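You operate a simulated robot arm through the tools that you are given. There is no shell and no other tool.

You are at the controls of a simulated robot arm. One attempt, no reset.

TASK
Drive the barrel's loose hoop down to the white line.
Fine: steel-shod block into the black guide, tap it with the mallet; both tools back; crack nothing. Set down upright: beech mallet, steel-shod block.

Only the result counts: the job must be done as asked and must still hold three seconds after the hand-in. Knocking over, shifting, dropping, spilling or breaking anything else fails it.

THE ROBOT
A 7-joint arm with a two-finger parallel gripper, fixed in place. Base frame: the origin is at the foot of the arm, x ahead of it, y to its left, z up; the work surface is at about z = -96. Lengths are in mm, angles in degrees, forces in N, time in s.
With the tool pointing down near the work surface it reaches from about 180 to 660 mm from the base axis. Its first joint turns from -166.0 to 166.0 degrees. Payload 2.5 kg.
Tool frame: the origin (TCP) lies between the finger pads and is the grasp point; the fingertips stand 30 mm ahead of it; z points along the fingers, y is the line along which they close. The gripper opens to 94 mm. The fingers are 28 mm wide and 10 mm thick; the gripper's body (50 by 96 mm) begins 55 mm behind the TCP.
Orientation is that of the tool frame in the base frame, as [roll, pitch, yaw] about the fixed x, y, z axes, in that order (R = Rz(yaw) Ry(pitch) Rx(roll)). With the fingers straight down and closing along the base's y, the tool's x points along the base's -x, its y along +y and its z along -z.

THE INTERFACE
- The arm moves only by the tool send_rows. Its argument "rows" is a list of rows, each a list of 3 entries, a list of its own where there are three numbers: the turn, a rotation vector about the base's x, y, z in units of 4 degrees (1.0 is 4 degrees), then the shift along the base's x, y, z in units of 25 mm (1.0 is 25 mm), then the gripper command, from -1 (fully open) to 1 (shut), values between in proportion. In form: [[[ax, ay, az], [tx, ty, tz], claw], ...]. A call has 1 to 20 rows; each row shifts and turns the commanded pose from where the row before left it. A call with a number of a shift or a turn outside -1 to 1 is refused whole. A row lasts 0.2 s, in which the tool goes at most 50 mm and 8.6 degrees; a call with a longer step from one row to the next is refused whole, and so is a gripper value outside its range. Where a pose cannot be reached the arm comes as near as it can. A force on the tool above 40 N (or 10 N above the force at the start of the call, whichever is more), or a blocked arm, ends the call early, and 0.2 s more pass. Each finger travels about 72 mm/s and halts on what it meets, pressing with about 44 N; the grip force reading is that of the motor and also rises with nothing between the fingers. The clock runs only during rows and for 0.2 s after the last one: add rows that do not move to give the fingers time. It gives the time, the measured TCP pose, the force on the tool (base axes), the opening and the grip force at its end, in the units of the frame above (readings bear some noise), with the torque about the TCP (base axes, N m) and any sound that the robot's microphone picked up.
- Cameras (640 x 400 px; columns grow to the right, rows downward): "scene" is fixed at [221.1, -500.7, 835.3]; the picture's right is [0.86, -0.51, 0.00], its down [-0.44, -0.73, -0.52] and it looks along [0.27, 0.45, -0.85] (base axes); focal length 305 px, centre (320, 200). "wrist" rides on the gripper at [76, 14, -102] in the tool frame; the picture's right is [-0.18, 0.98, 0.00], its down [-0.75, -0.14, -0.64] and it looks along [-0.63, -0.12, 0.77] (tool axes); focal length 243 px, centre (320, 200). There is no depth. A picture from a camera that has moved, and an enlarged one, comes with that camera's place and axes in the base frame and with its lens.
- get_image(camera): a new picture of that camera. No time passes.
- enlarge(camera, box): a new picture of the part [left, top, right, bottom] of that camera's present view, enlarged. No time passes.
- job_done(): hands the job in; it is judged then, once.

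Nothing tells you positions but the pictures and the camera data. Unless the task says otherwise, let go and move clear before handing in.

The tools are called after "Request:" as a command line: name --argument value ..., lists and objects as JSON in quotes. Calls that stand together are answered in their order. send_rows: Moves the arm, as the interface text tells. Its arguments: {"type":"object","properties":{"rows":{"type":"array"}},"required":["rows"]} The other tools are called the same way: get_image (camera) takes a picture; enlarge (camera, box) takes an enlarged picture of a part of a camera's view; job_done () hands the job in.

At the start:

```text
t: 0.0
eef_pos: [303.6, -307.5, 582.0]
tool_rot: [-180.0, 0.0, -179.9]
wrist_force: [0.8, -0.2, -0.4]
moment: [-0.02, 0.01, 0.0]
grip_width: 93.7
grasp_force: 0.1
```

scene: 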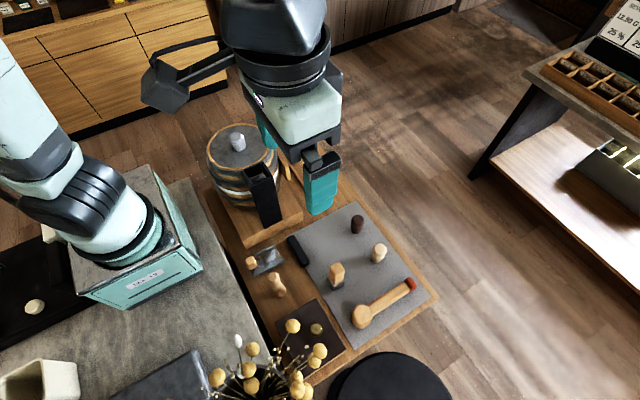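
wrist: 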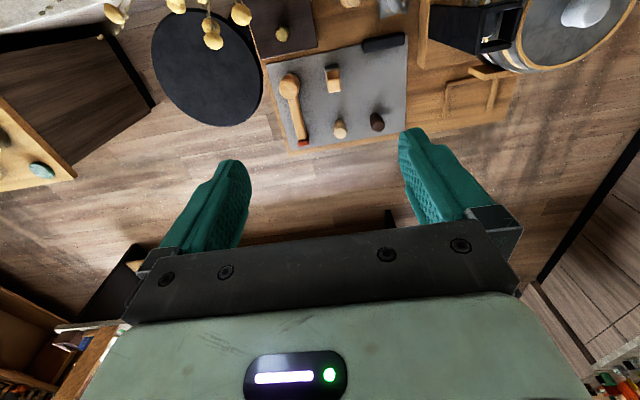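

I see a bench with a barrel, a black guide, a grey mat with a mallet and several small blocks. I'll look closer before moving.

Request:
enlarge --camera "scene" --box '[190, 100, 350, 200]'

Request:
enlarge --camera "scene" --box '[230, 190, 390, 290]'

Request:
enlarge --camera "scene" --box '[290, 190, 450, 290]'

Request:
enlarge --camera "scene" --box '[290, 250, 450, 350]'

Request:
enlarge --camera "wrist" --box '[240, 0, 440, 160]'

Request:
enlarge --camera "wrist" --box '[400, 0, 640, 150]'

```text
4.00 times, centred on (270, 150) of scene
camera zoom: at [221.1, -500.7, 835.3], right [0.86, -0.51, 0.0], down [-0.44, -0.73, -0.52], along [0.27, 0.45, -0.85], focal length 1219 px, centre (520, 400)
```

zoom: 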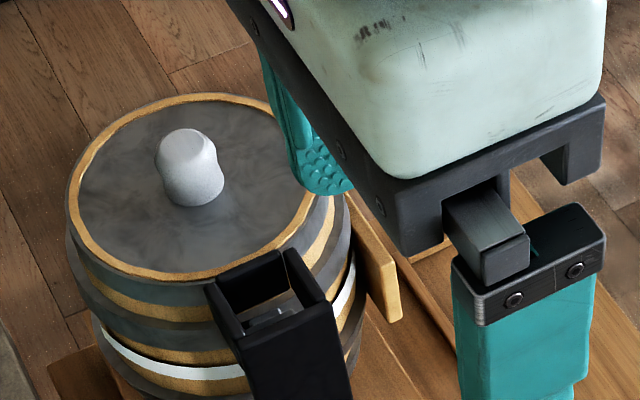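

```text
4.00 times, centred on (310, 240) of scene
camera zoom: at [221.1, -500.7, 835.3], right [0.86, -0.51, 0.0], down [-0.44, -0.73, -0.52], along [0.27, 0.45, -0.85], focal length 1219 px, centre (360, 40)
```

zoom: 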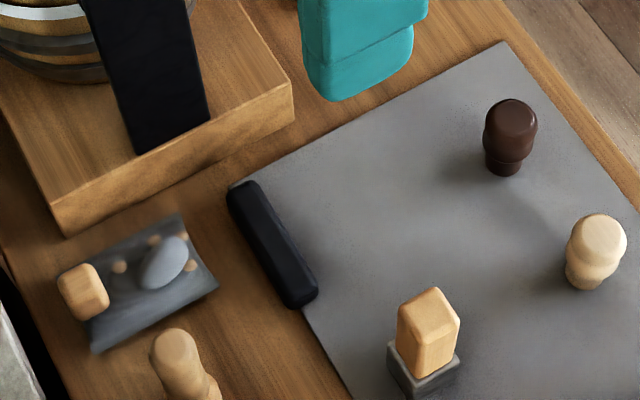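

```text
4.00 times, centred on (370, 240) of scene
camera zoom: at [221.1, -500.7, 835.3], right [0.86, -0.51, 0.0], down [-0.44, -0.73, -0.52], along [0.27, 0.45, -0.85], focal length 1219 px, centre (120, 40)
```

zoom: 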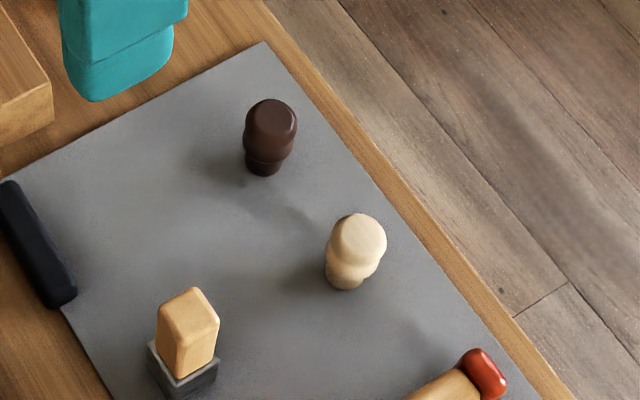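

```text
4.00 times, centred on (370, 300) of scene
camera zoom: at [221.1, -500.7, 835.3], right [0.86, -0.51, 0.0], down [-0.44, -0.73, -0.52], along [0.27, 0.45, -0.85], focal length 1219 px, centre (120, -200)
```

zoom: 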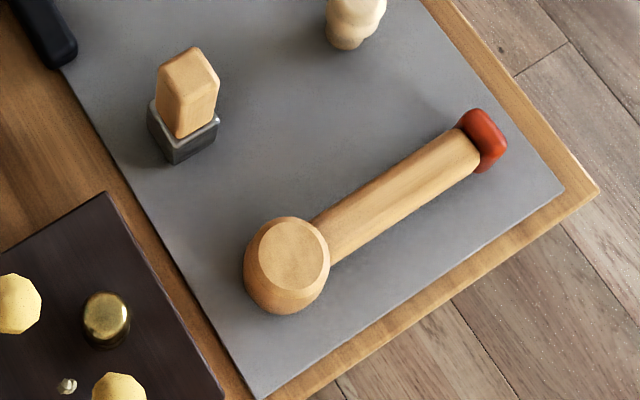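

```text
2.50 times, centred on (340, 80) of wrist
camera zoom: at [226.7, -292.6, 684.5], right [0.18, 0.98, 0.0], down [0.75, -0.14, 0.64], along [0.63, -0.12, -0.77], focal length 606 px, centre (270, 500)
```

zoom: 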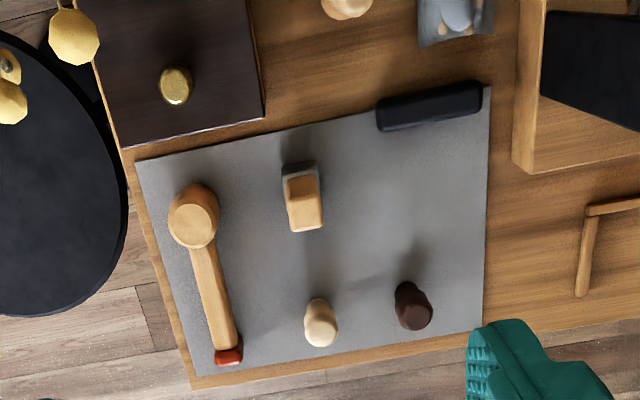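

```text
2.67 times, centred on (520, 75) of wrist
camera zoom: at [226.7, -292.6, 684.5], right [0.18, 0.98, 0.0], down [0.75, -0.14, 0.64], along [0.63, -0.12, -0.77], focal length 647 px, centre (-213, 533)
```

zoom: 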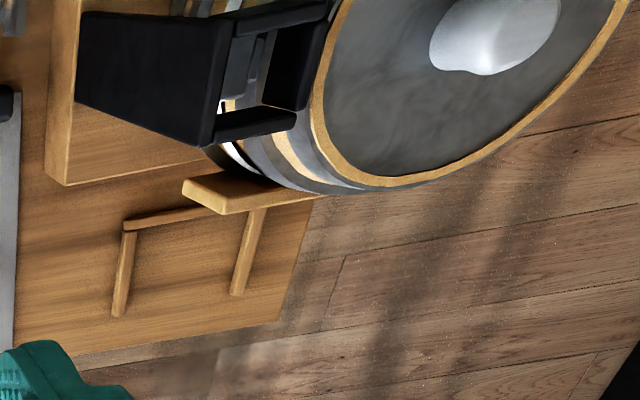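

I take the block to be near (405,-292), the mallet head near (408,-414) with its handle along +x, the guide near (320,-18) and tall flowers near (225,-413). I'll move lower and inboard for a better look.

Request:
send_rows --rows '[[[0, 0, 0], [-0.3, 0.4, -1], -1], [[0, 0, 0], [-0.3, 0.4, -1], -1], [[0, 0, 0], [-0.3, 0.4, -1], -1], [[0, 0, 0], [-0.3, 0.4, -1], -1], [[0, 0, 0], [-0.3, 0.4, -1], -1], [[0, 0, 0], [-0.3, 0.4, -1], -1], [[0, 0, 0], [-0.3, 0.4, -1], -1], [[0, 0, 0], [-0.3, 0.4, -1], -1], [[0, 0, 0], [-0.3, 0.4, -1], -1], [[0, 0, 0], [-0.3, 0.4, -1], -1], [[0, 0, 0], [0, 0, -1], -1], [[0, 0, 0], [0, 0, -1], -1], [[0, 0, 0], [0, 0, 0], -1]]'

Request:
get_image --camera "wrist"

Request:
get_image --camera "scene"

```text
t: 2.8
eef_pos: [227.5, -209.0, 281.1]
tool_rot: [-179.9, 0.0, 179.9]
wrist_force: [0.4, 0.6, 0.4]
moment: [0.03, -0.04, -0.01]
grip_width: 94.0
grasp_force: 0.0
```

```text
taken
camera wrist: at [151.6, -192.5, 383.7], right [0.18, 0.98, 0.0], down [0.75, -0.14, 0.64], along [0.63, -0.12, -0.77], focal length 243 px, centre (320, 200)
```

wrist: 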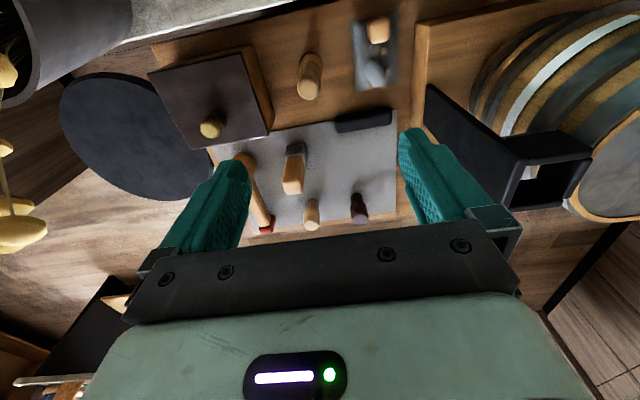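

```text
taken
```

scene: 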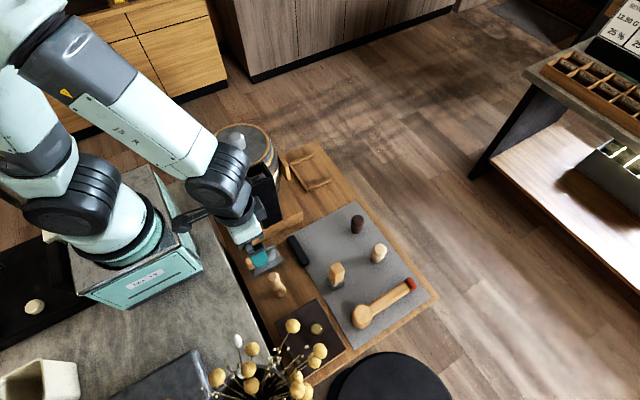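

The barrel, guide and tools are all in the wrist view now. I'll enlarge it for detail.

Request:
enlarge --camera "wrist" --box '[410, 0, 640, 230]'

Request:
enlarge --camera "wrist" --box '[200, 90, 420, 240]'

Request:
enlarge --camera "scene" --box '[290, 190, 450, 340]'

Request:
enlarge --camera "scene" --box '[200, 110, 340, 230]'

```text
1.74 times, centred on (525, 115) of wrist
camera zoom: at [151.6, -192.5, 383.7], right [0.18, 0.98, 0.0], down [0.75, -0.14, 0.64], along [0.63, -0.12, -0.77], focal length 422 px, centre (-36, 348)
```

zoom: 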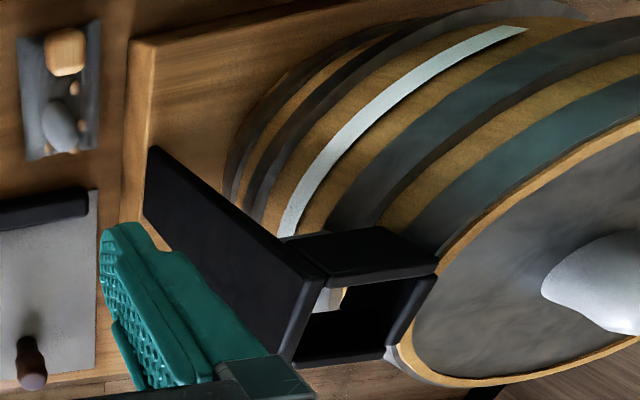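

```text
2.67 times, centred on (310, 165) of wrist
camera zoom: at [151.6, -192.5, 383.7], right [0.18, 0.98, 0.0], down [0.75, -0.14, 0.64], along [0.63, -0.12, -0.77], focal length 647 px, centre (347, 293)
```

zoom: 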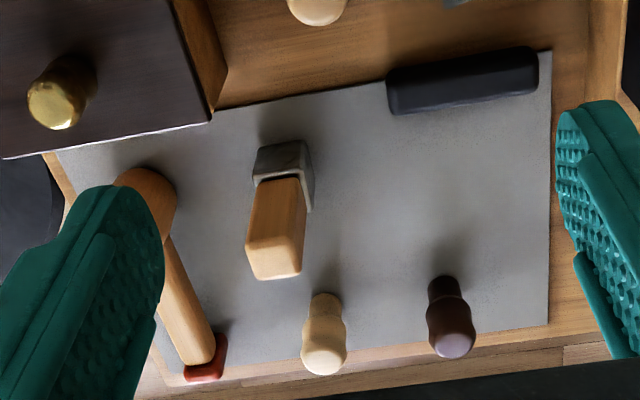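

```text
2.67 times, centred on (370, 265) of scene
camera zoom: at [221.1, -500.7, 835.3], right [0.86, -0.51, 0.0], down [-0.44, -0.73, -0.52], along [0.27, 0.45, -0.85], focal length 813 px, centre (187, 27)
```

zoom: 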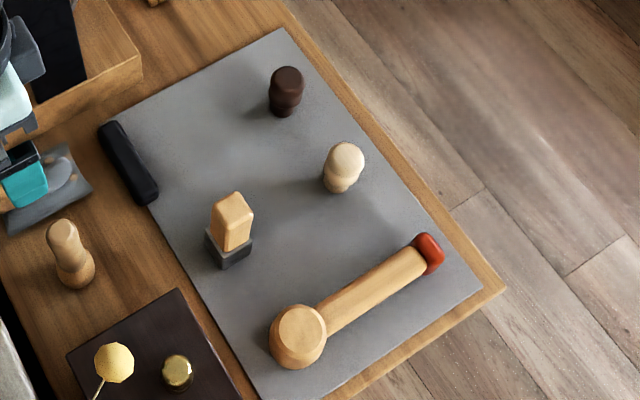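

```text
3.33 times, centred on (270, 170) of scene
camera zoom: at [221.1, -500.7, 835.3], right [0.86, -0.51, 0.0], down [-0.44, -0.73, -0.52], along [0.27, 0.45, -0.85], focal length 1016 px, centre (487, 300)
```

zoom: 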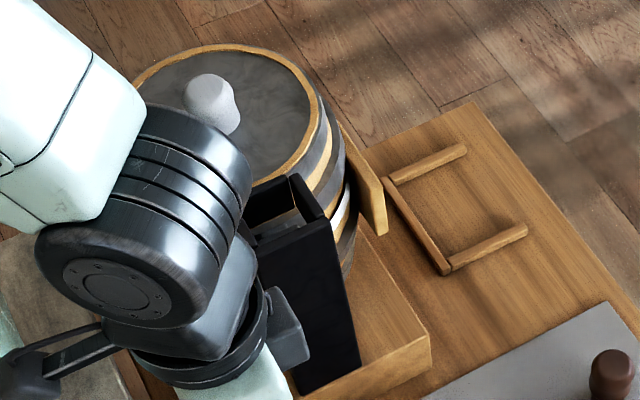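

The guide top appears to be around (312,-20,212). I'll turn the wrist camera to look from the -y side and move above the guide, raising first.

Request:
send_rows --rows '[[[0, 0, 1], [0, 0, 0.7], -1], [[0, 0, 1], [0, 0, 0.7], -1], [[0, 0, 1], [0, 0, 0.7], -1], [[0, 0, 1], [0, 0, 0.7], -1], [[0, 0, 1], [0.2, 0.3, 0], -1], [[0, 0, 1], [0.2, 0.3, 0], -1], [[0, 0, 1], [0.2, 0.3, 0], -1], [[0, 0, 1], [0.2, 0.3, 0], -1], [[0, 0, 1], [0.2, 0.3, 0], -1], [[0, 0, 1], [0.2, 0.3, 0], -1], [[0, 0, 1], [0.2, 0.3, 0], -1], [[0, 0, 1], [0.2, 0.3, 0], -1]]'

Request:
get_image --camera "wrist"

```text
t: 5.4
eef_pos: [268.7, -147.3, 351.3]
tool_rot: [180.0, 0.0, -132.0]
wrist_force: [0.1, 0.4, 0.5]
moment: [-0.04, 0.01, -0.01]
grip_width: 94.1
grasp_force: 0.1
```

```text
taken
camera wrist: at [206.5, -193.9, 454.2], right [-0.61, 0.79, 0.0], down [0.61, 0.47, 0.64], along [0.51, 0.39, -0.77], focal length 243 px, centre (320, 200)
```

wrist: 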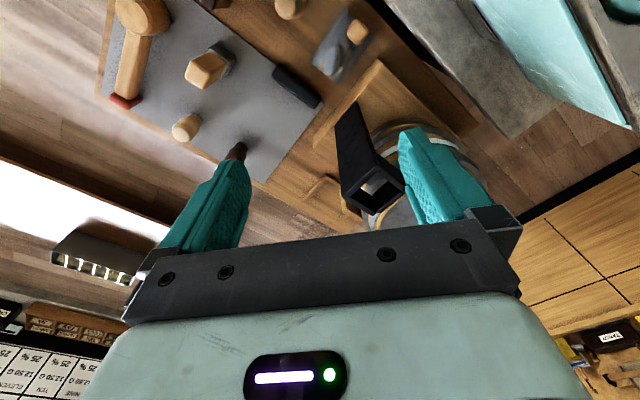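

Request:
send_rows --rows '[[[0, 0, 1], [0.2, 0.2, 0], -1], [[0, 0, 1], [0.2, 0.2, 0], -1], [[0, 0, 1], [0.2, 0.2, 0], -1], [[0, 0, 1], [0.2, 0.2, 0], -1], [[0, 0, 1], [0.2, 0.2, 0], -1], [[0, 0, 1], [0.2, 0.2, 0], -1], [[0, 0, 1], [0.2, 0.2, 0], -1], [[0, 0, 1], [0.2, 0.2, 0], -1], [[0, 0, 1], [0.1, 0.2, 0], -1], [[0, 0, 0.5], [0.1, 0.2, 0], -1], [[0, 0, 0], [0, 0.2, 0], -1]]'

Request:
get_image --camera "wrist"

Request:
enlarge --camera "wrist" --box '[240, 80, 440, 240]'

```text
t: 7.8
eef_pos: [313.6, -92.1, 351.8]
tool_rot: [-180.0, 0.0, -94.0]
wrist_force: [-0.6, 0.0, 0.4]
moment: [0.01, 0.01, 0.05]
grip_width: 94.1
grasp_force: 0.0
```

```text
taken
camera wrist: at [293.6, -166.9, 454.4], right [-0.97, 0.25, 0.0], down [0.19, 0.74, 0.64], along [0.16, 0.62, -0.77], focal length 243 px, centre (320, 200)
```

wrist: 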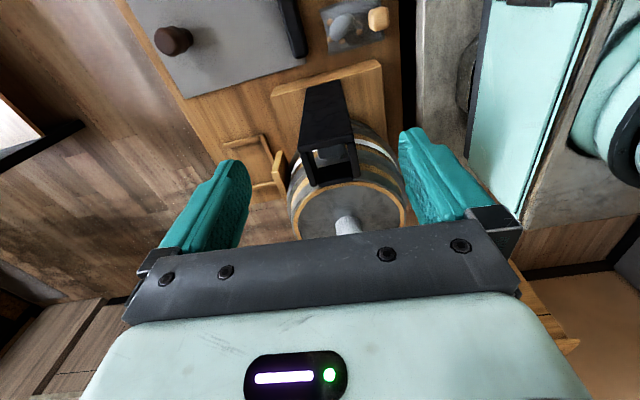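

```text
2.50 times, centred on (340, 160) of wrist
camera zoom: at [293.6, -166.9, 454.4], right [-0.97, 0.25, 0.0], down [0.19, 0.74, 0.64], along [0.16, 0.62, -0.77], focal length 606 px, centre (270, 300)
```

zoom: 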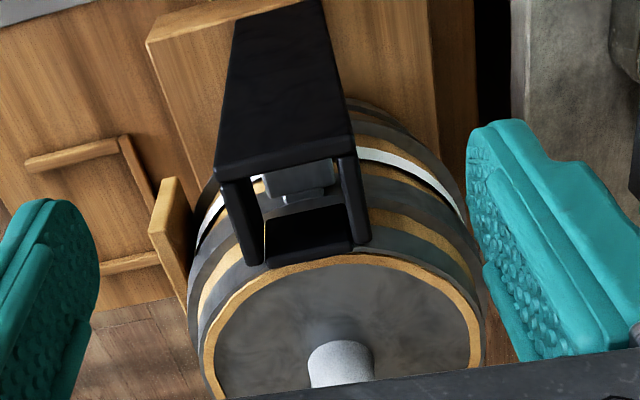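

The guide's outer top looks roughly 62 x 54 mm, centred near (319,-15,201). Next I'll tilt the tool so the camera looks straight down the guide.

Request:
send_rows --rows '[[[-1, 0, 0], [0.05, 0.25, 0], -1], [[-1, 0, 0], [0.05, 0.25, 0], -1], [[-1, 0, 0], [0.05, 0.25, 0], -1], [[-1, 0, 0], [0.05, 0.25, 0], -1], [[-1, 0, 0], [0.05, 0.25, 0], -1], [[-1, 0, 0], [0.05, 0.25, 0], -1], [[-1, 0, 0], [0.05, 0.25, 0], -1], [[-1, 0, 0], [0.05, 0.25, 0], -1], [[-1, 0, 0], [0.05, 0.25, 0], -1], [[-0.8, 0, 1], [0.05, 0.25, 0], -1], [[0, 0, 0], [0, 0, 0], -1]]'

Request:
get_image --camera "wrist"

Request:
enlarge --camera "wrist" --box '[240, 100, 400, 220]'

```text
t: 10.2
eef_pos: [325.4, -30.4, 351.5]
tool_rot: [-177.0, -39.2, -91.0]
wrist_force: [0.1, 0.5, -0.1]
moment: [0.01, 0.0, 0.02]
grip_width: 94.1
grasp_force: 0.1
```

```text
taken
camera wrist: at [305.0, -24.2, 478.4], right [-0.98, 0.13, -0.16], down [0.12, 0.99, 0.03], along [0.16, 0.01, -0.99], focal length 243 px, centre (320, 200)
```

wrist: 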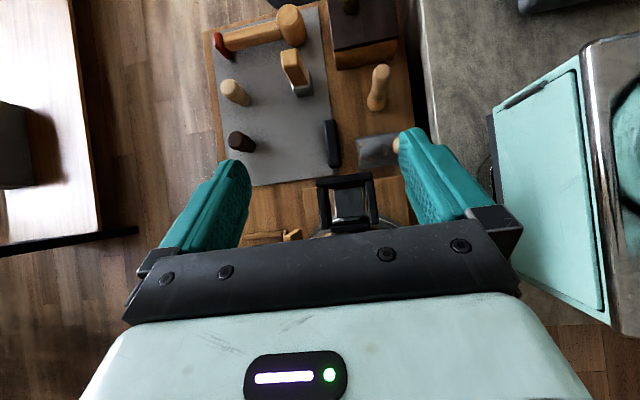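

```text
3.33 times, centred on (320, 160) of wrist
camera zoom: at [305.0, -24.2, 478.4], right [-0.98, 0.13, -0.16], down [0.12, 0.99, 0.03], along [0.16, 0.01, -0.99], focal length 809 px, centre (320, 333)
```

zoom: 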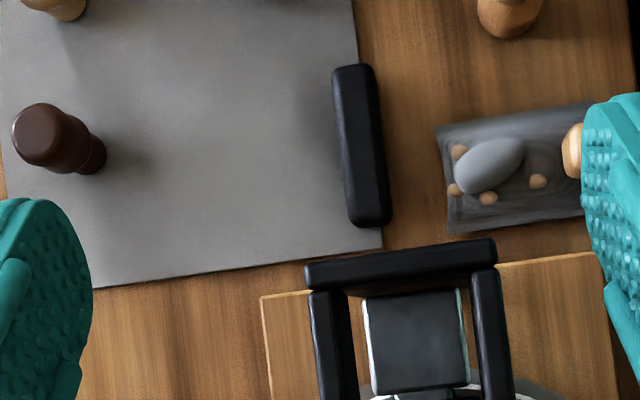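

The guide contains a dark grey square lug at depth. I'll shift closer for a clear look down the shaft.

Request:
send_rows --rows '[[[0, 0, 0], [0, 0.5, -0.4], -1], [[0, 0, 0], [0, 0.5, -0.4], -1], [[0, 0, 0], [0, 0.5, -0.4], -1], [[0, 0, 0], [0, 0.2, -0.4], -1], [[0, 0, 0], [0, 0, 0], -1]]'

Request:
get_image --camera "wrist"

Request:
enlarge --camera "wrist" --box '[260, 100, 420, 220]'

Request:
enlarge --camera "scene" --box '[180, 100, 340, 230]'

```text
t: 11.4
eef_pos: [325.3, 11.1, 311.4]
tool_rot: [-176.9, -39.1, -90.9]
wrist_force: [-0.3, 0.1, -0.1]
moment: [-0.05, 0.03, -0.02]
grip_width: 93.9
grasp_force: 0.0
```

```text
taken
camera wrist: at [305.1, 18.1, 438.9], right [-0.98, 0.13, -0.16], down [0.12, 0.99, 0.03], along [0.16, 0.01, -0.99], focal length 243 px, centre (320, 200)
```

wrist: 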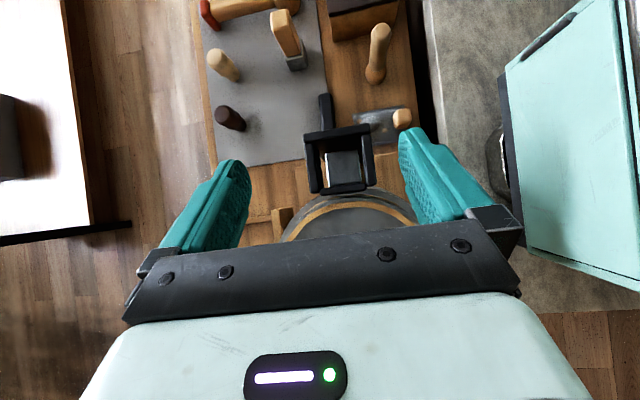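

```text
3.33 times, centred on (340, 160) of wrist
camera zoom: at [305.1, 18.1, 438.9], right [-0.98, 0.13, -0.16], down [0.12, 0.99, 0.03], along [0.16, 0.01, -0.99], focal length 809 px, centre (253, 333)
```

zoom: 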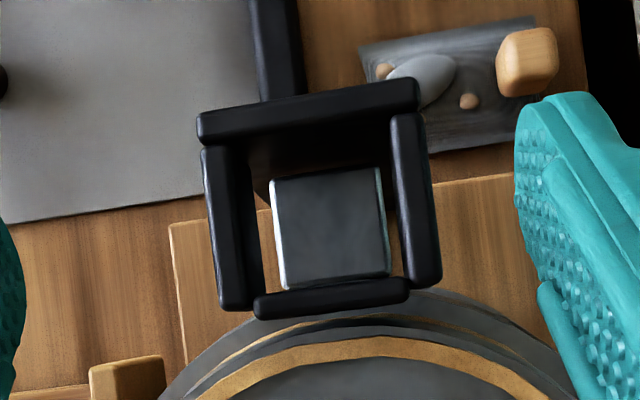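

```text
3.08 times, centred on (260, 165) of scene
camera zoom: at [221.1, -500.7, 835.3], right [0.86, -0.51, 0.0], down [-0.44, -0.73, -0.52], along [0.27, 0.45, -0.85], focal length 938 px, centre (505, 308)
```

zoom: 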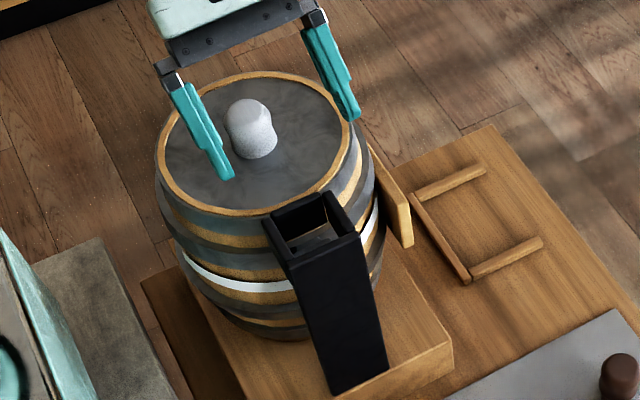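

I can see the guide's inner opening is about 44 x 44 mm, centred near (318,-12), with a lug inside. Now I'll zoom on the barrel's side to identify the hoop and line.

Request:
enlarge --camera "scene" --box '[212, 140, 276, 190]'

Request:
enlarge --camera "scene" --box '[245, 140, 309, 190]'

```text
8.00 times, centred on (244, 165) of scene
camera zoom: at [221.1, -500.7, 835.3], right [0.86, -0.51, 0.0], down [-0.44, -0.73, -0.52], along [0.27, 0.45, -0.85], focal length 2439 px, centre (928, 480)
```

zoom: 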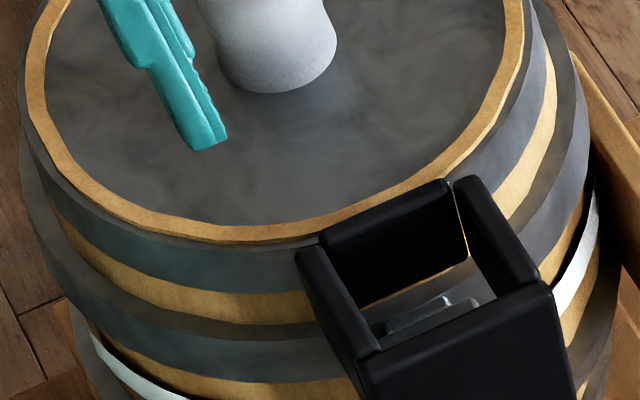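

```text
8.00 times, centred on (277, 165) of scene
camera zoom: at [221.1, -500.7, 835.3], right [0.86, -0.51, 0.0], down [-0.44, -0.73, -0.52], along [0.27, 0.45, -0.85], focal length 2439 px, centre (664, 480)
```

zoom: 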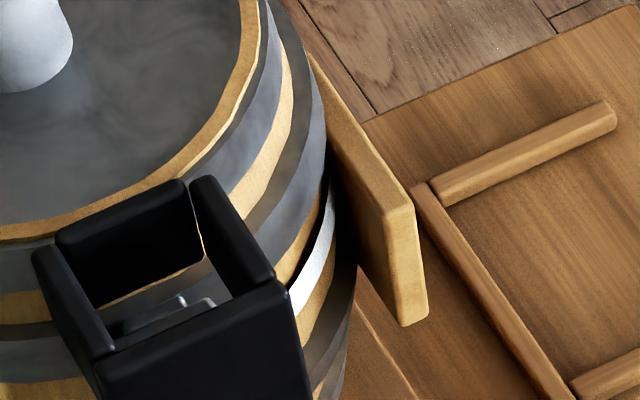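

The loose hoop is the second from the top, with its lug inside the guide and bare wood between it and the white line. I'll go level the tool and head to the steel-shod block.

Request:
send_rows --rows '[[[1, 0, 0], [0, -0.8, 0.2], -1], [[1, 0, 0], [0, -0.8, 0.2], -1], [[1, 0, 0], [0, -0.8, 0.2], -1], [[1, 0, 0], [0, -0.8, 0.2], -1], [[1, 0, 0], [0, -0.8, 0.2], -1], [[1, 0, 0], [0, -0.8, 0], -1], [[1, 0, 0], [0, -0.8, 0], -1], [[1, 0, 0], [0, -0.8, 0], -1], [[1, 0, 0], [0, -0.8, 0], -1], [[0.8, 0, 0], [0, -0.8, 0], -1], [[0, 0, -1], [0, 0, 0], -1], [[0, 0, -1], [0, 0, 0], -1], [[0, 0, -1], [0, 0, 0], -1], [[0, 0, -1], [0, 0, 0], -1], [[0, 0, -1], [0, 0, 0], -1], [[0, 0, -1], [0, 0, 0], -1], [[0, 0, -1], [0, 0, 0], -1], [[0, 0, -1], [0, 0, 0], -1], [[0, 0, -1], [0, 0, 0], -1], [[0, 0, -1], [0, 0, 0], -1]]'

Request:
send_rows --rows '[[[0, 0, -1], [0.1, -0.3, -0.5], -1], [[0, 0, -1], [0.1, -0.3, -0.5], -1], [[0, 0, -1], [0.1, -0.3, -0.5], -1], [[0, 0, -1], [0.1, -0.3, -0.5], -1], [[0, 0, -1], [0.1, -0.3, -0.5], -1], [[0, 0, -1], [0, -0.3, -0.5], -1], [[0, 0, -1], [0, -0.3, -0.5], -1], [[0, 0, -1], [0, -0.3, -0.5], -1], [[0, 0, -1], [0, -0.3, -0.5], -1], [[0, 0, -1], [0, -0.3, -0.5], -1], [[0, 0, -1], [0, 0, -0.5], -1], [[0, 0, -1], [0, 0, -0.5], -1], [[0, 0, -0.3], [0, 0, -0.5], -1], [[0, 0, 0], [0, 0, 0], -1]]'

Request:
get_image --camera "wrist"

Request:
enlarge --camera "wrist" --box '[240, 60, 400, 180]'

```text
t: 15.6
eef_pos: [324.7, -187.3, 336.7]
tool_rot: [-177.7, 0.1, -130.9]
wrist_force: [-0.2, 0.9, 0.0]
moment: [-0.03, 0.04, 0.01]
grip_width: 94.1
grasp_force: 0.0
```

```text
t: 18.6
eef_pos: [337.1, -262.9, 174.1]
tool_rot: [-177.5, 0.1, 179.9]
wrist_force: [-0.5, 0.9, -0.6]
moment: [-0.01, 0.01, 0.03]
grip_width: 94.1
grasp_force: 0.0
```

```text
taken
camera wrist: at [261.2, -244.0, 276.0], right [0.19, 0.98, -0.04], down [0.75, -0.11, 0.65], along [0.63, -0.15, -0.76], focal length 243 px, centre (320, 200)
```

wrist: 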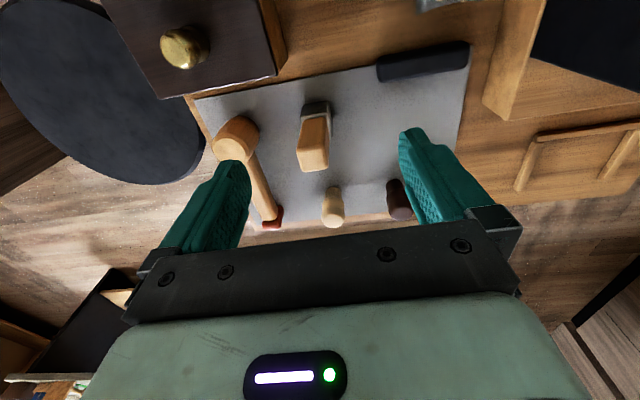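

```text
3.33 times, centred on (320, 120) of wrist
camera zoom: at [261.2, -244.0, 276.0], right [0.19, 0.98, -0.04], down [0.75, -0.11, 0.65], along [0.63, -0.15, -0.76], focal length 809 px, centre (320, 467)
```

zoom: 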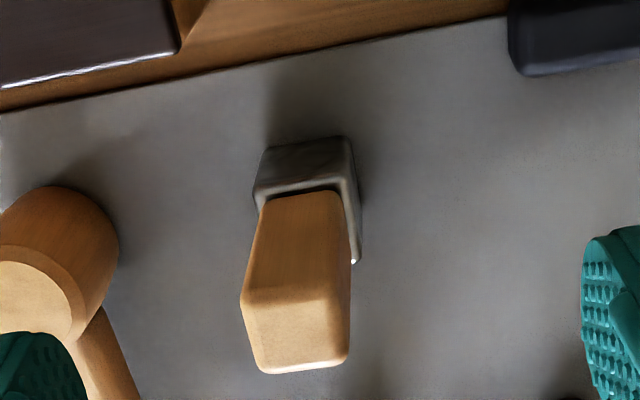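

The block stands axis-aligned at about (398,-288), top near z=37, shoe about 38 mm square. I'll correct the small roll, centre above it and descend with fingers open.

Request:
send_rows --rows '[[[0.3, 0, 0], [0.6, -0.25, -0.5], -1], [[0.3, 0, 0], [0.6, -0.25, -0.5], -1], [[0, 0, 0], [0.6, -0.25, -0.5], -1], [[0, 0, 0], [0.62, -0.25, -0.4], -1], [[0, 0, 0], [0, 0, 0], -1]]'

Request:
get_image --camera "wrist"

```text
t: 19.8
eef_pos: [398.3, -288.5, 127.5]
tool_rot: [180.0, 0.0, -180.0]
wrist_force: [-1.5, -0.2, 1.1]
moment: [0.01, 0.02, -0.01]
grip_width: 94.2
grasp_force: 0.0
```

```text
taken
camera wrist: at [322.0, -273.0, 229.2], right [0.18, 0.98, 0.0], down [0.75, -0.14, 0.64], along [0.63, -0.12, -0.77], focal length 243 px, centre (320, 200)
```

wrist: 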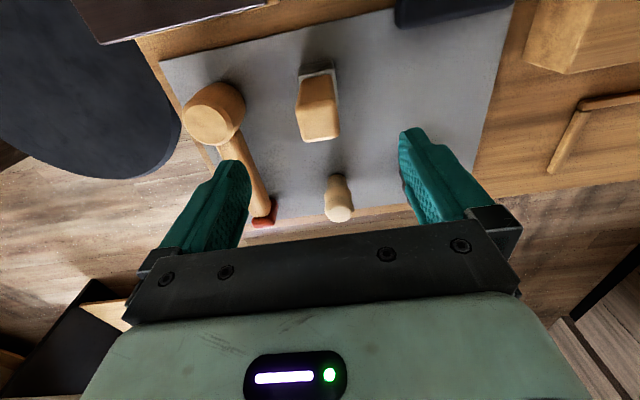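

The block is centred between the fingers. Descending to grasp about 32 mm below its top.

Request:
send_rows --rows '[[[0, 0, 0], [0, 0, -0.98], -1], [[0, 0, 0], [0, 0, -0.98], -1], [[0, 0, 0], [0, 0, -0.98], -1], [[0, 0, 0], [0, 0, -0.98], -1], [[0, 0, 0], [0, 0, -0.98], -1], [[0, 0, 0], [0, 0, 0], -1]]'

Request:
get_image --camera "wrist"

Request:
enlarge --camera "scene" --box '[290, 210, 410, 300]'

```text
t: 21.2
eef_pos: [398.5, -287.8, 4.9]
tool_rot: [180.0, 0.1, -179.9]
wrist_force: [-0.4, 0.6, -0.2]
moment: [0.0, 0.0, 0.04]
grip_width: 94.0
grasp_force: 0.0
```

```text
taken
camera wrist: at [321.7, -272.7, 106.8], right [0.18, 0.98, 0.0], down [0.75, -0.14, 0.64], along [0.63, -0.12, -0.77], focal length 243 px, centre (320, 200)
```

wrist: 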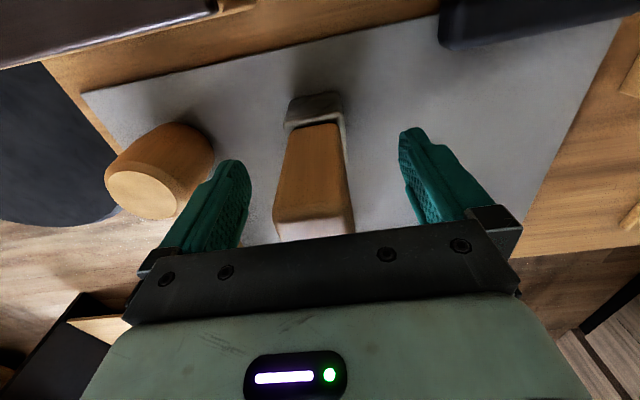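

```text
4.44 times, centred on (350, 255) of scene
camera zoom: at [221.1, -500.7, 835.3], right [0.86, -0.51, 0.0], down [-0.44, -0.73, -0.52], along [0.27, 0.45, -0.85], focal length 1355 px, centre (187, -44)
```

zoom: 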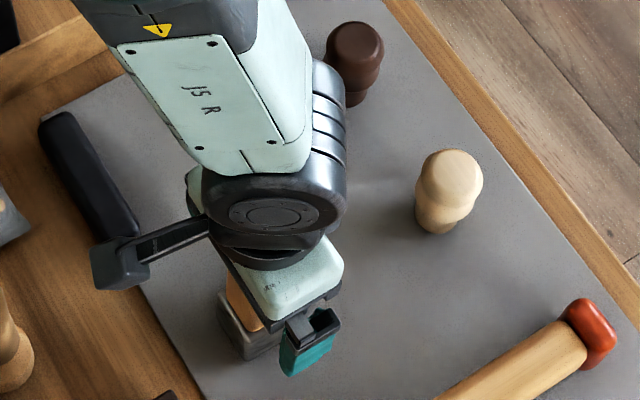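

Fingers straddle the wooden part. Closing now.

Request:
send_rows --rows '[[[0, 0, 0], [0, 0, 0], 1], [[0, 0, 0], [0, 0, 0], 1], [[0, 0, 0], [0, 0, 0], 1], [[0, 0, 0], [0, 0, 0], 1], [[0, 0, 0], [0, 0, 0], 1]]'

Request:
send_rows --rows '[[[0, 0, 0], [0, 0, 0.3], 1], [[0, 0, 0], [0, 0, 0.4], 1], [[0, 0, 0], [0, 0, 0.5], 1], [[0, 0, 0], [0, 0, 0], 1]]'

Request:
get_image --camera "wrist"

Request:
enlarge --camera "scene" --box '[290, 210, 410, 300]'

```text
t: 22.4
eef_pos: [397.6, -287.6, 3.9]
tool_rot: [180.0, 0.1, -180.0]
wrist_force: [-0.2, -0.5, -0.6]
moment: [0.04, -0.03, -0.02]
grip_width: 38.0
grasp_force: 44.2
```

```text
t: 23.4
eef_pos: [397.7, -287.4, 33.6]
tool_rot: [180.0, 0.0, 179.9]
wrist_force: [-0.5, -0.4, -1.2]
moment: [0.01, 0.01, -0.01]
grip_width: 38.1
grasp_force: 44.1
```

```text
taken
camera wrist: at [321.3, -272.4, 136.8], right [0.18, 0.98, 0.0], down [0.75, -0.14, 0.64], along [0.63, -0.12, -0.77], focal length 243 px, centre (320, 200)
```

wrist: 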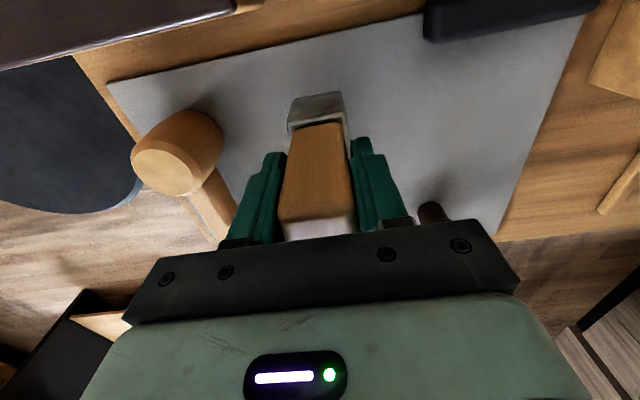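

```text
4.44 times, centred on (350, 255) of scene
camera zoom: at [221.1, -500.7, 835.3], right [0.86, -0.51, 0.0], down [-0.44, -0.73, -0.52], along [0.27, 0.45, -0.85], focal length 1355 px, centre (187, -44)
```

zoom: 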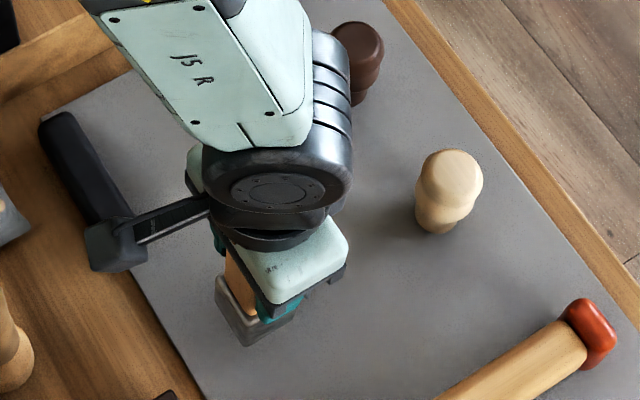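

The block is gripped (38 mm wide) and lifted. I'll raise it high and carry it above the guide.

Request:
send_rows --rows '[[[0, 0, 0], [0, 0, 0.9], 1], [[0, 0, 0], [0, 0, 1], 1], [[0, 0, 0], [0, 0, 1], 1], [[0, 0, 0], [0, 0, 1], 1], [[0, 0, 0], [0, 0, 1], 1], [[0, 0, 0], [0, 0, 1], 1], [[0, 0, 0], [0, 0, 1], 1], [[0, 0, 0], [0, 0, 1], 1], [[0, 0, 0], [0, 0, 1], 1], [[0, 0, 0], [0, 0, 1], 1], [[0, 0, 0], [0, 0, 1], 1], [[0, 0, 0], [0, 0, 1], 1], [[0, 0, 0], [0, 0, 0], 1]]'

Request:
send_rows --rows '[[[0, 0, 0], [-0.25, 0.85, 0], 1], [[0, 0, 0], [-0.25, 0.85, 0], 1], [[0, 0, 0], [-0.25, 0.85, 0], 1], [[0, 0, 0], [-0.25, 0.85, 0], 1], [[0, 0, 0], [-0.25, 0.85, 0], 1], [[0, 0, 0], [-0.25, 0.85, 0], 1], [[0, 0, 0], [-0.25, 0.85, 0], 1], [[0, 0, 0], [-0.25, 0.85, 0], 1], [[0, 0, 0], [-0.25, 0.85, 0], 1], [[0, 0, 0], [-0.25, 0.85, 0], 1], [[0, 0, 0], [-0.25, 0.85, 0], 1], [[0, 0, 0], [-0.25, 0.85, 0], 1], [[0, 0, 0], [-0.18, 0.8, 0], 1], [[0, 0, 0], [0, 0, 0], 1], [[0, 0, 0], [0, 0, 0], 1]]'

Request:
get_image --camera "wrist"

Request:
get_image --camera "scene"

```text
t: 26.2
eef_pos: [399.0, -289.6, 331.0]
tool_rot: [-179.9, 0.1, 180.0]
wrist_force: [-0.1, 0.1, -0.5]
moment: [0.0, -0.02, 0.0]
grip_width: 37.8
grasp_force: 44.1
```

```text
t: 29.4
eef_pos: [318.0, -12.3, 332.7]
tool_rot: [-180.0, 0.2, -180.0]
wrist_force: [0.9, 0.8, -0.5]
moment: [0.03, 0.0, 0.0]
grip_width: 37.8
grasp_force: 44.0
```

```text
taken
camera wrist: at [242.5, 1.5, 434.2], right [0.18, 0.98, 0.0], down [0.75, -0.14, 0.64], along [0.63, -0.12, -0.77], focal length 243 px, centre (320, 200)
```

wrist: 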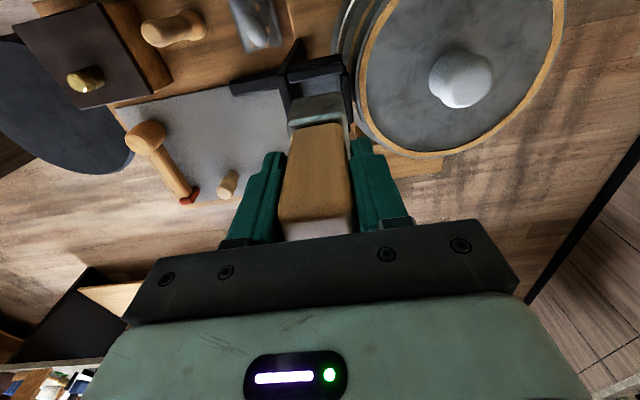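

```text
taken
```

scene: 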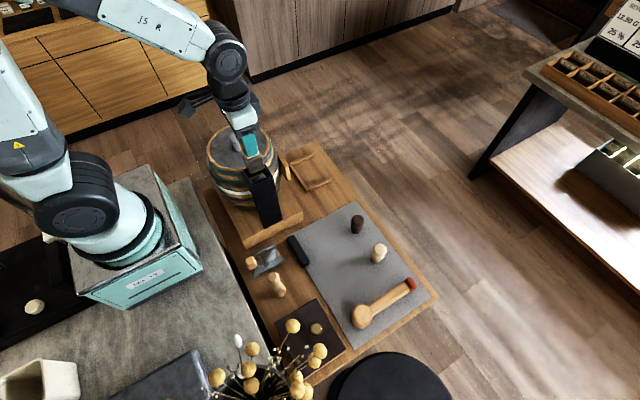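

Request:
enlarge --camera "wrist" --box '[270, 30, 374, 108]'

Request:
enlarge --camera "scene" --box '[220, 130, 300, 190]'

```text
5.13 times, centred on (322, 69) of wrist
camera zoom: at [242.5, 1.5, 434.2], right [0.18, 0.98, 0.0], down [0.75, -0.14, 0.64], along [0.63, -0.12, -0.77], focal length 1244 px, centre (310, 872)
```

zoom: 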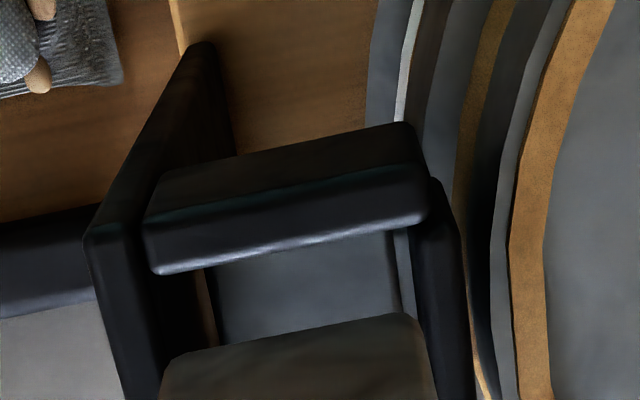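

```text
6.67 times, centred on (260, 160) of scene
camera zoom: at [221.1, -500.7, 835.3], right [0.86, -0.51, 0.0], down [-0.44, -0.73, -0.52], along [0.27, 0.45, -0.85], focal length 2032 px, centre (720, 467)
```

zoom: 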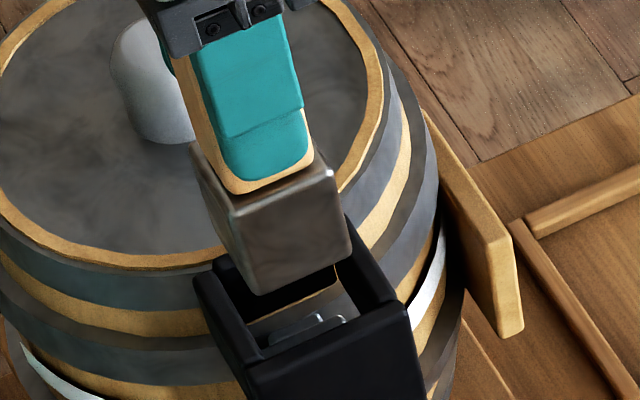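

The shoe hangs just above the guide opening. I'll lower it to just above the rim and compare alignment.

Request:
send_rows --rows '[[[0, 0, 0], [0, 0, -0.44], 1], [[0, 0, 0], [0, 0, -0.44], 1], [[0, 0, 0], [0, 0, 0], 1], [[0, 0, 0], [0, 0, 0], 1]]'

Request:
enlarge --camera "wrist" --box '[270, 40, 374, 118]'

Request:
enlarge --camera "scene" --box '[236, 146, 284, 182]'

```text
t: 30.4
eef_pos: [319.6, -13.8, 309.9]
tool_rot: [180.0, 0.1, 180.0]
wrist_force: [-0.3, 0.1, -0.6]
moment: [-0.01, 0.01, -0.02]
grip_width: 37.9
grasp_force: 44.1
```

```text
5.13 times, centred on (322, 79) of wrist
camera zoom: at [242.9, 1.4, 412.4], right [0.18, 0.98, 0.0], down [0.75, -0.14, 0.64], along [0.63, -0.12, -0.77], focal length 1244 px, centre (310, 820)
```

zoom: 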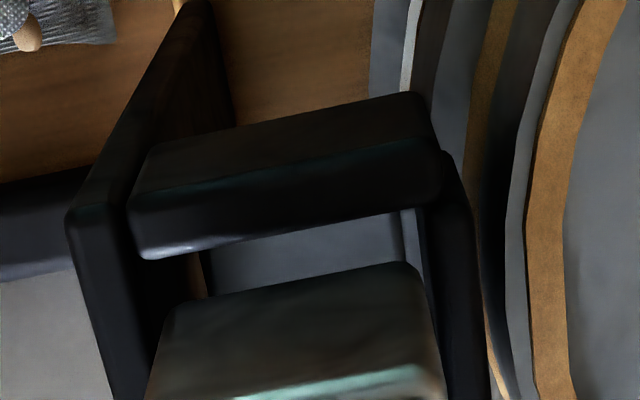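

```text
11.11 times, centred on (260, 164) of scene
camera zoom: at [221.1, -500.7, 835.3], right [0.86, -0.51, 0.0], down [-0.44, -0.73, -0.52], along [0.27, 0.45, -0.85], focal length 3387 px, centre (987, 600)
```

zoom: 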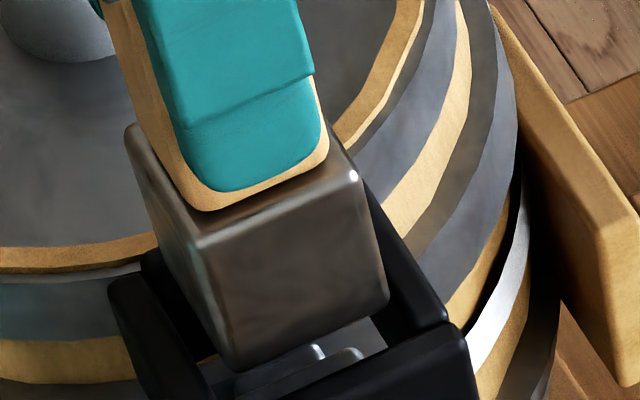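

I need the relative alignment precisely, so I'll zoom a little wider.

Request:
enlarge --camera "scene" --box '[236, 154, 284, 190]'

Request:
enlarge --camera "wrist" --box '[270, 60, 374, 138]'

```text
11.11 times, centred on (260, 172) of scene
camera zoom: at [221.1, -500.7, 835.3], right [0.86, -0.51, 0.0], down [-0.44, -0.73, -0.52], along [0.27, 0.45, -0.85], focal length 3387 px, centre (987, 511)
```

zoom: 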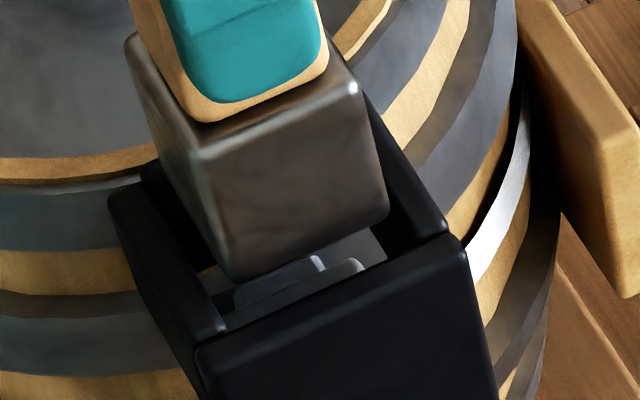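

```text
5.13 times, centred on (322, 99) of wrist
camera zoom: at [242.9, 1.4, 412.4], right [0.18, 0.98, 0.0], down [0.75, -0.14, 0.64], along [0.63, -0.12, -0.77], focal length 1244 px, centre (310, 718)
```

zoom: 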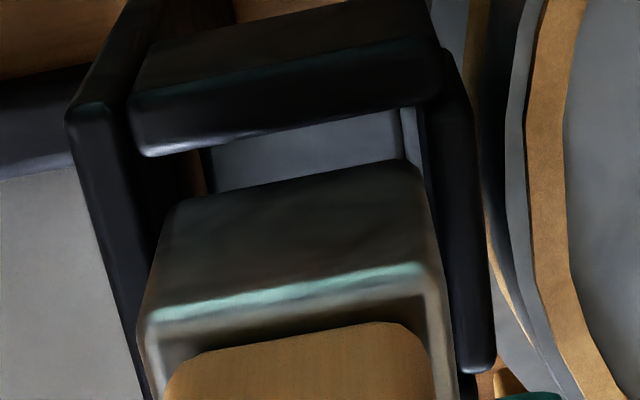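

The shoe looks within about 1 mm of centred. I'll nudge slightly (-0.8 x, -0.5 y) and lower in small steps, watching force.

Request:
send_rows --rows '[[[0, 0, 0], [-0.03, -0.02, 0], 1], [[0, 0, 0], [0, 0, -0.12], 1], [[0, 0, 0], [0, 0, -0.12], 1], [[0, 0, 0], [0, 0, 0], 1]]'

Request:
enlarge --camera "scene" --box '[236, 154, 284, 190]'

Request:
enlarge --camera "wrist" --box '[270, 50, 374, 128]'

```text
t: 31.4
eef_pos: [318.7, -14.0, 304.3]
tool_rot: [-180.0, 0.1, -180.0]
wrist_force: [-0.8, 0.8, -1.7]
moment: [0.03, -0.01, 0.01]
grip_width: 37.9
grasp_force: 44.0
```

```text
11.11 times, centred on (260, 172) of scene
camera zoom: at [221.1, -500.7, 835.3], right [0.86, -0.51, 0.0], down [-0.44, -0.73, -0.52], along [0.27, 0.45, -0.85], focal length 3387 px, centre (987, 511)
```

zoom: 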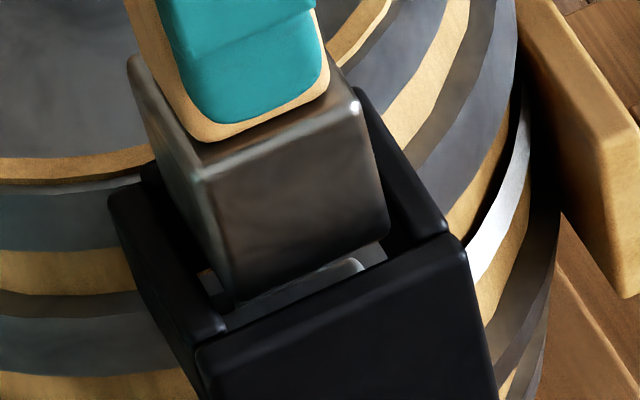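

```text
5.13 times, centred on (322, 89) of wrist
camera zoom: at [241.9, 1.2, 406.3], right [0.18, 0.98, 0.0], down [0.75, -0.14, 0.64], along [0.63, -0.12, -0.77], focal length 1244 px, centre (310, 769)
```

zoom: 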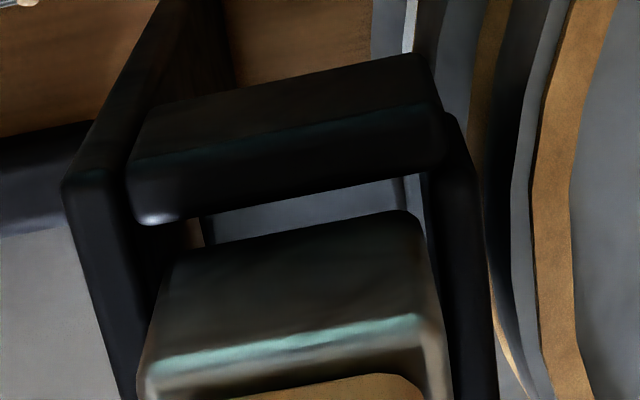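

Still clear with no contact force. Continuing the slow descent.

Request:
send_rows --rows '[[[0, 0, 0], [0, 0, -0.1], 1], [[0, 0, 0], [0, 0, -0.1], 1], [[0, 0, 0], [0, 0, -0.1], 1], [[0, 0, 0], [0, 0, 0], 1]]'

Request:
enlarge --camera "scene" --box '[236, 154, 284, 190]'

Request:
enlarge --camera "wrist" --box '[270, 50, 374, 128]'

```text
t: 32.4
eef_pos: [317.5, -14.5, 295.8]
tool_rot: [-180.0, 0.0, 180.0]
wrist_force: [-0.2, 0.3, -0.1]
moment: [0.03, -0.02, -0.01]
grip_width: 37.7
grasp_force: 44.3
```

```text
11.11 times, centred on (260, 172) of scene
camera zoom: at [221.1, -500.7, 835.3], right [0.86, -0.51, 0.0], down [-0.44, -0.73, -0.52], along [0.27, 0.45, -0.85], focal length 3387 px, centre (987, 511)
```

zoom: 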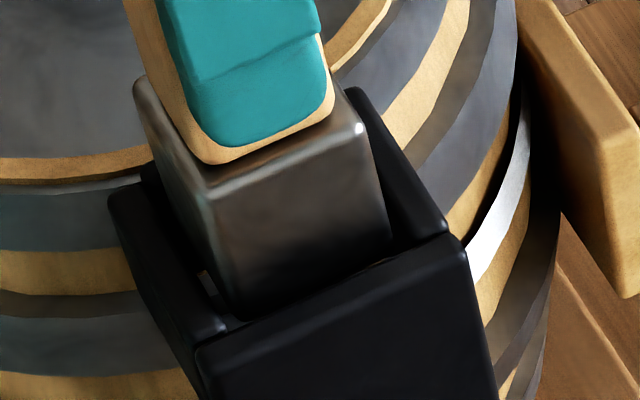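

```text
5.13 times, centred on (322, 89) of wrist
camera zoom: at [241.6, 1.0, 398.9], right [0.18, 0.98, 0.0], down [0.75, -0.14, 0.64], along [0.63, -0.12, -0.77], focal length 1244 px, centre (310, 769)
```

zoom: 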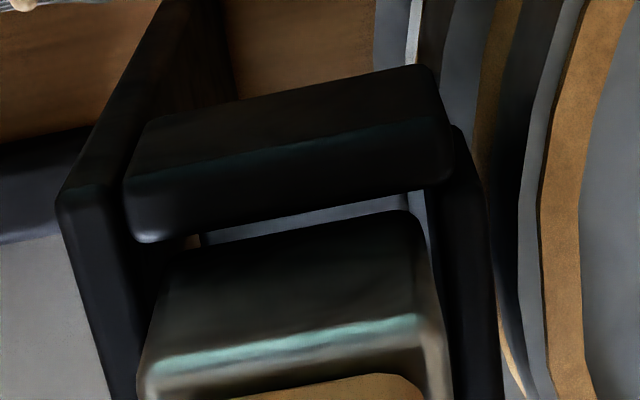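

Request:
send_rows --rows '[[[0, 0, 0], [0, 0, -0.1], 1], [[0, 0, 0], [0, 0, -0.1], 1], [[0, 0, 0], [0, 0, 0], 1]]'

Request:
enlarge --camera "scene" --box '[236, 154, 284, 190]'

Request:
enlarge --camera "wrist" --box '[270, 50, 374, 128]'

```text
t: 33.2
eef_pos: [319.7, -14.6, 290.8]
tool_rot: [-180.0, 0.1, 179.9]
wrist_force: [0.3, -0.8, -0.7]
moment: [0.01, 0.0, 0.01]
grip_width: 37.7
grasp_force: 44.9
```

```text
11.11 times, centred on (260, 172) of scene
camera zoom: at [221.1, -500.7, 835.3], right [0.86, -0.51, 0.0], down [-0.44, -0.73, -0.52], along [0.27, 0.45, -0.85], focal length 3387 px, centre (987, 511)
```

zoom: 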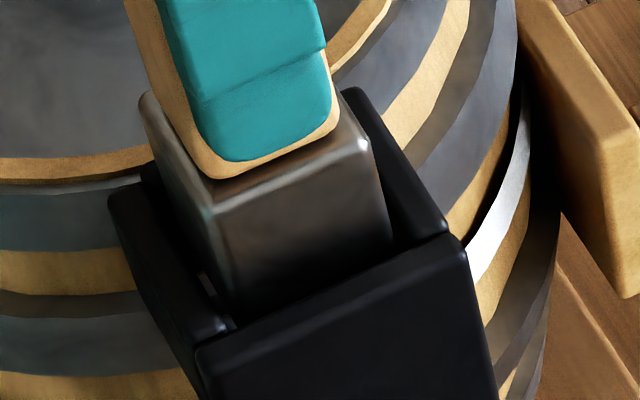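

```text
5.13 times, centred on (322, 89) of wrist
camera zoom: at [241.8, 0.9, 393.8], right [0.18, 0.98, 0.0], down [0.75, -0.14, 0.64], along [0.63, -0.12, -0.77], focal length 1244 px, centre (310, 769)
```

zoom: 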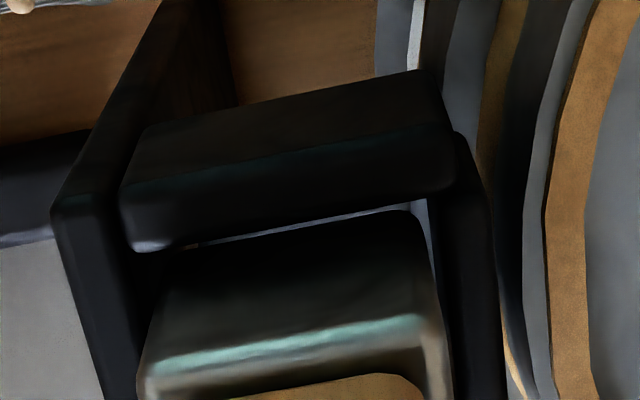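

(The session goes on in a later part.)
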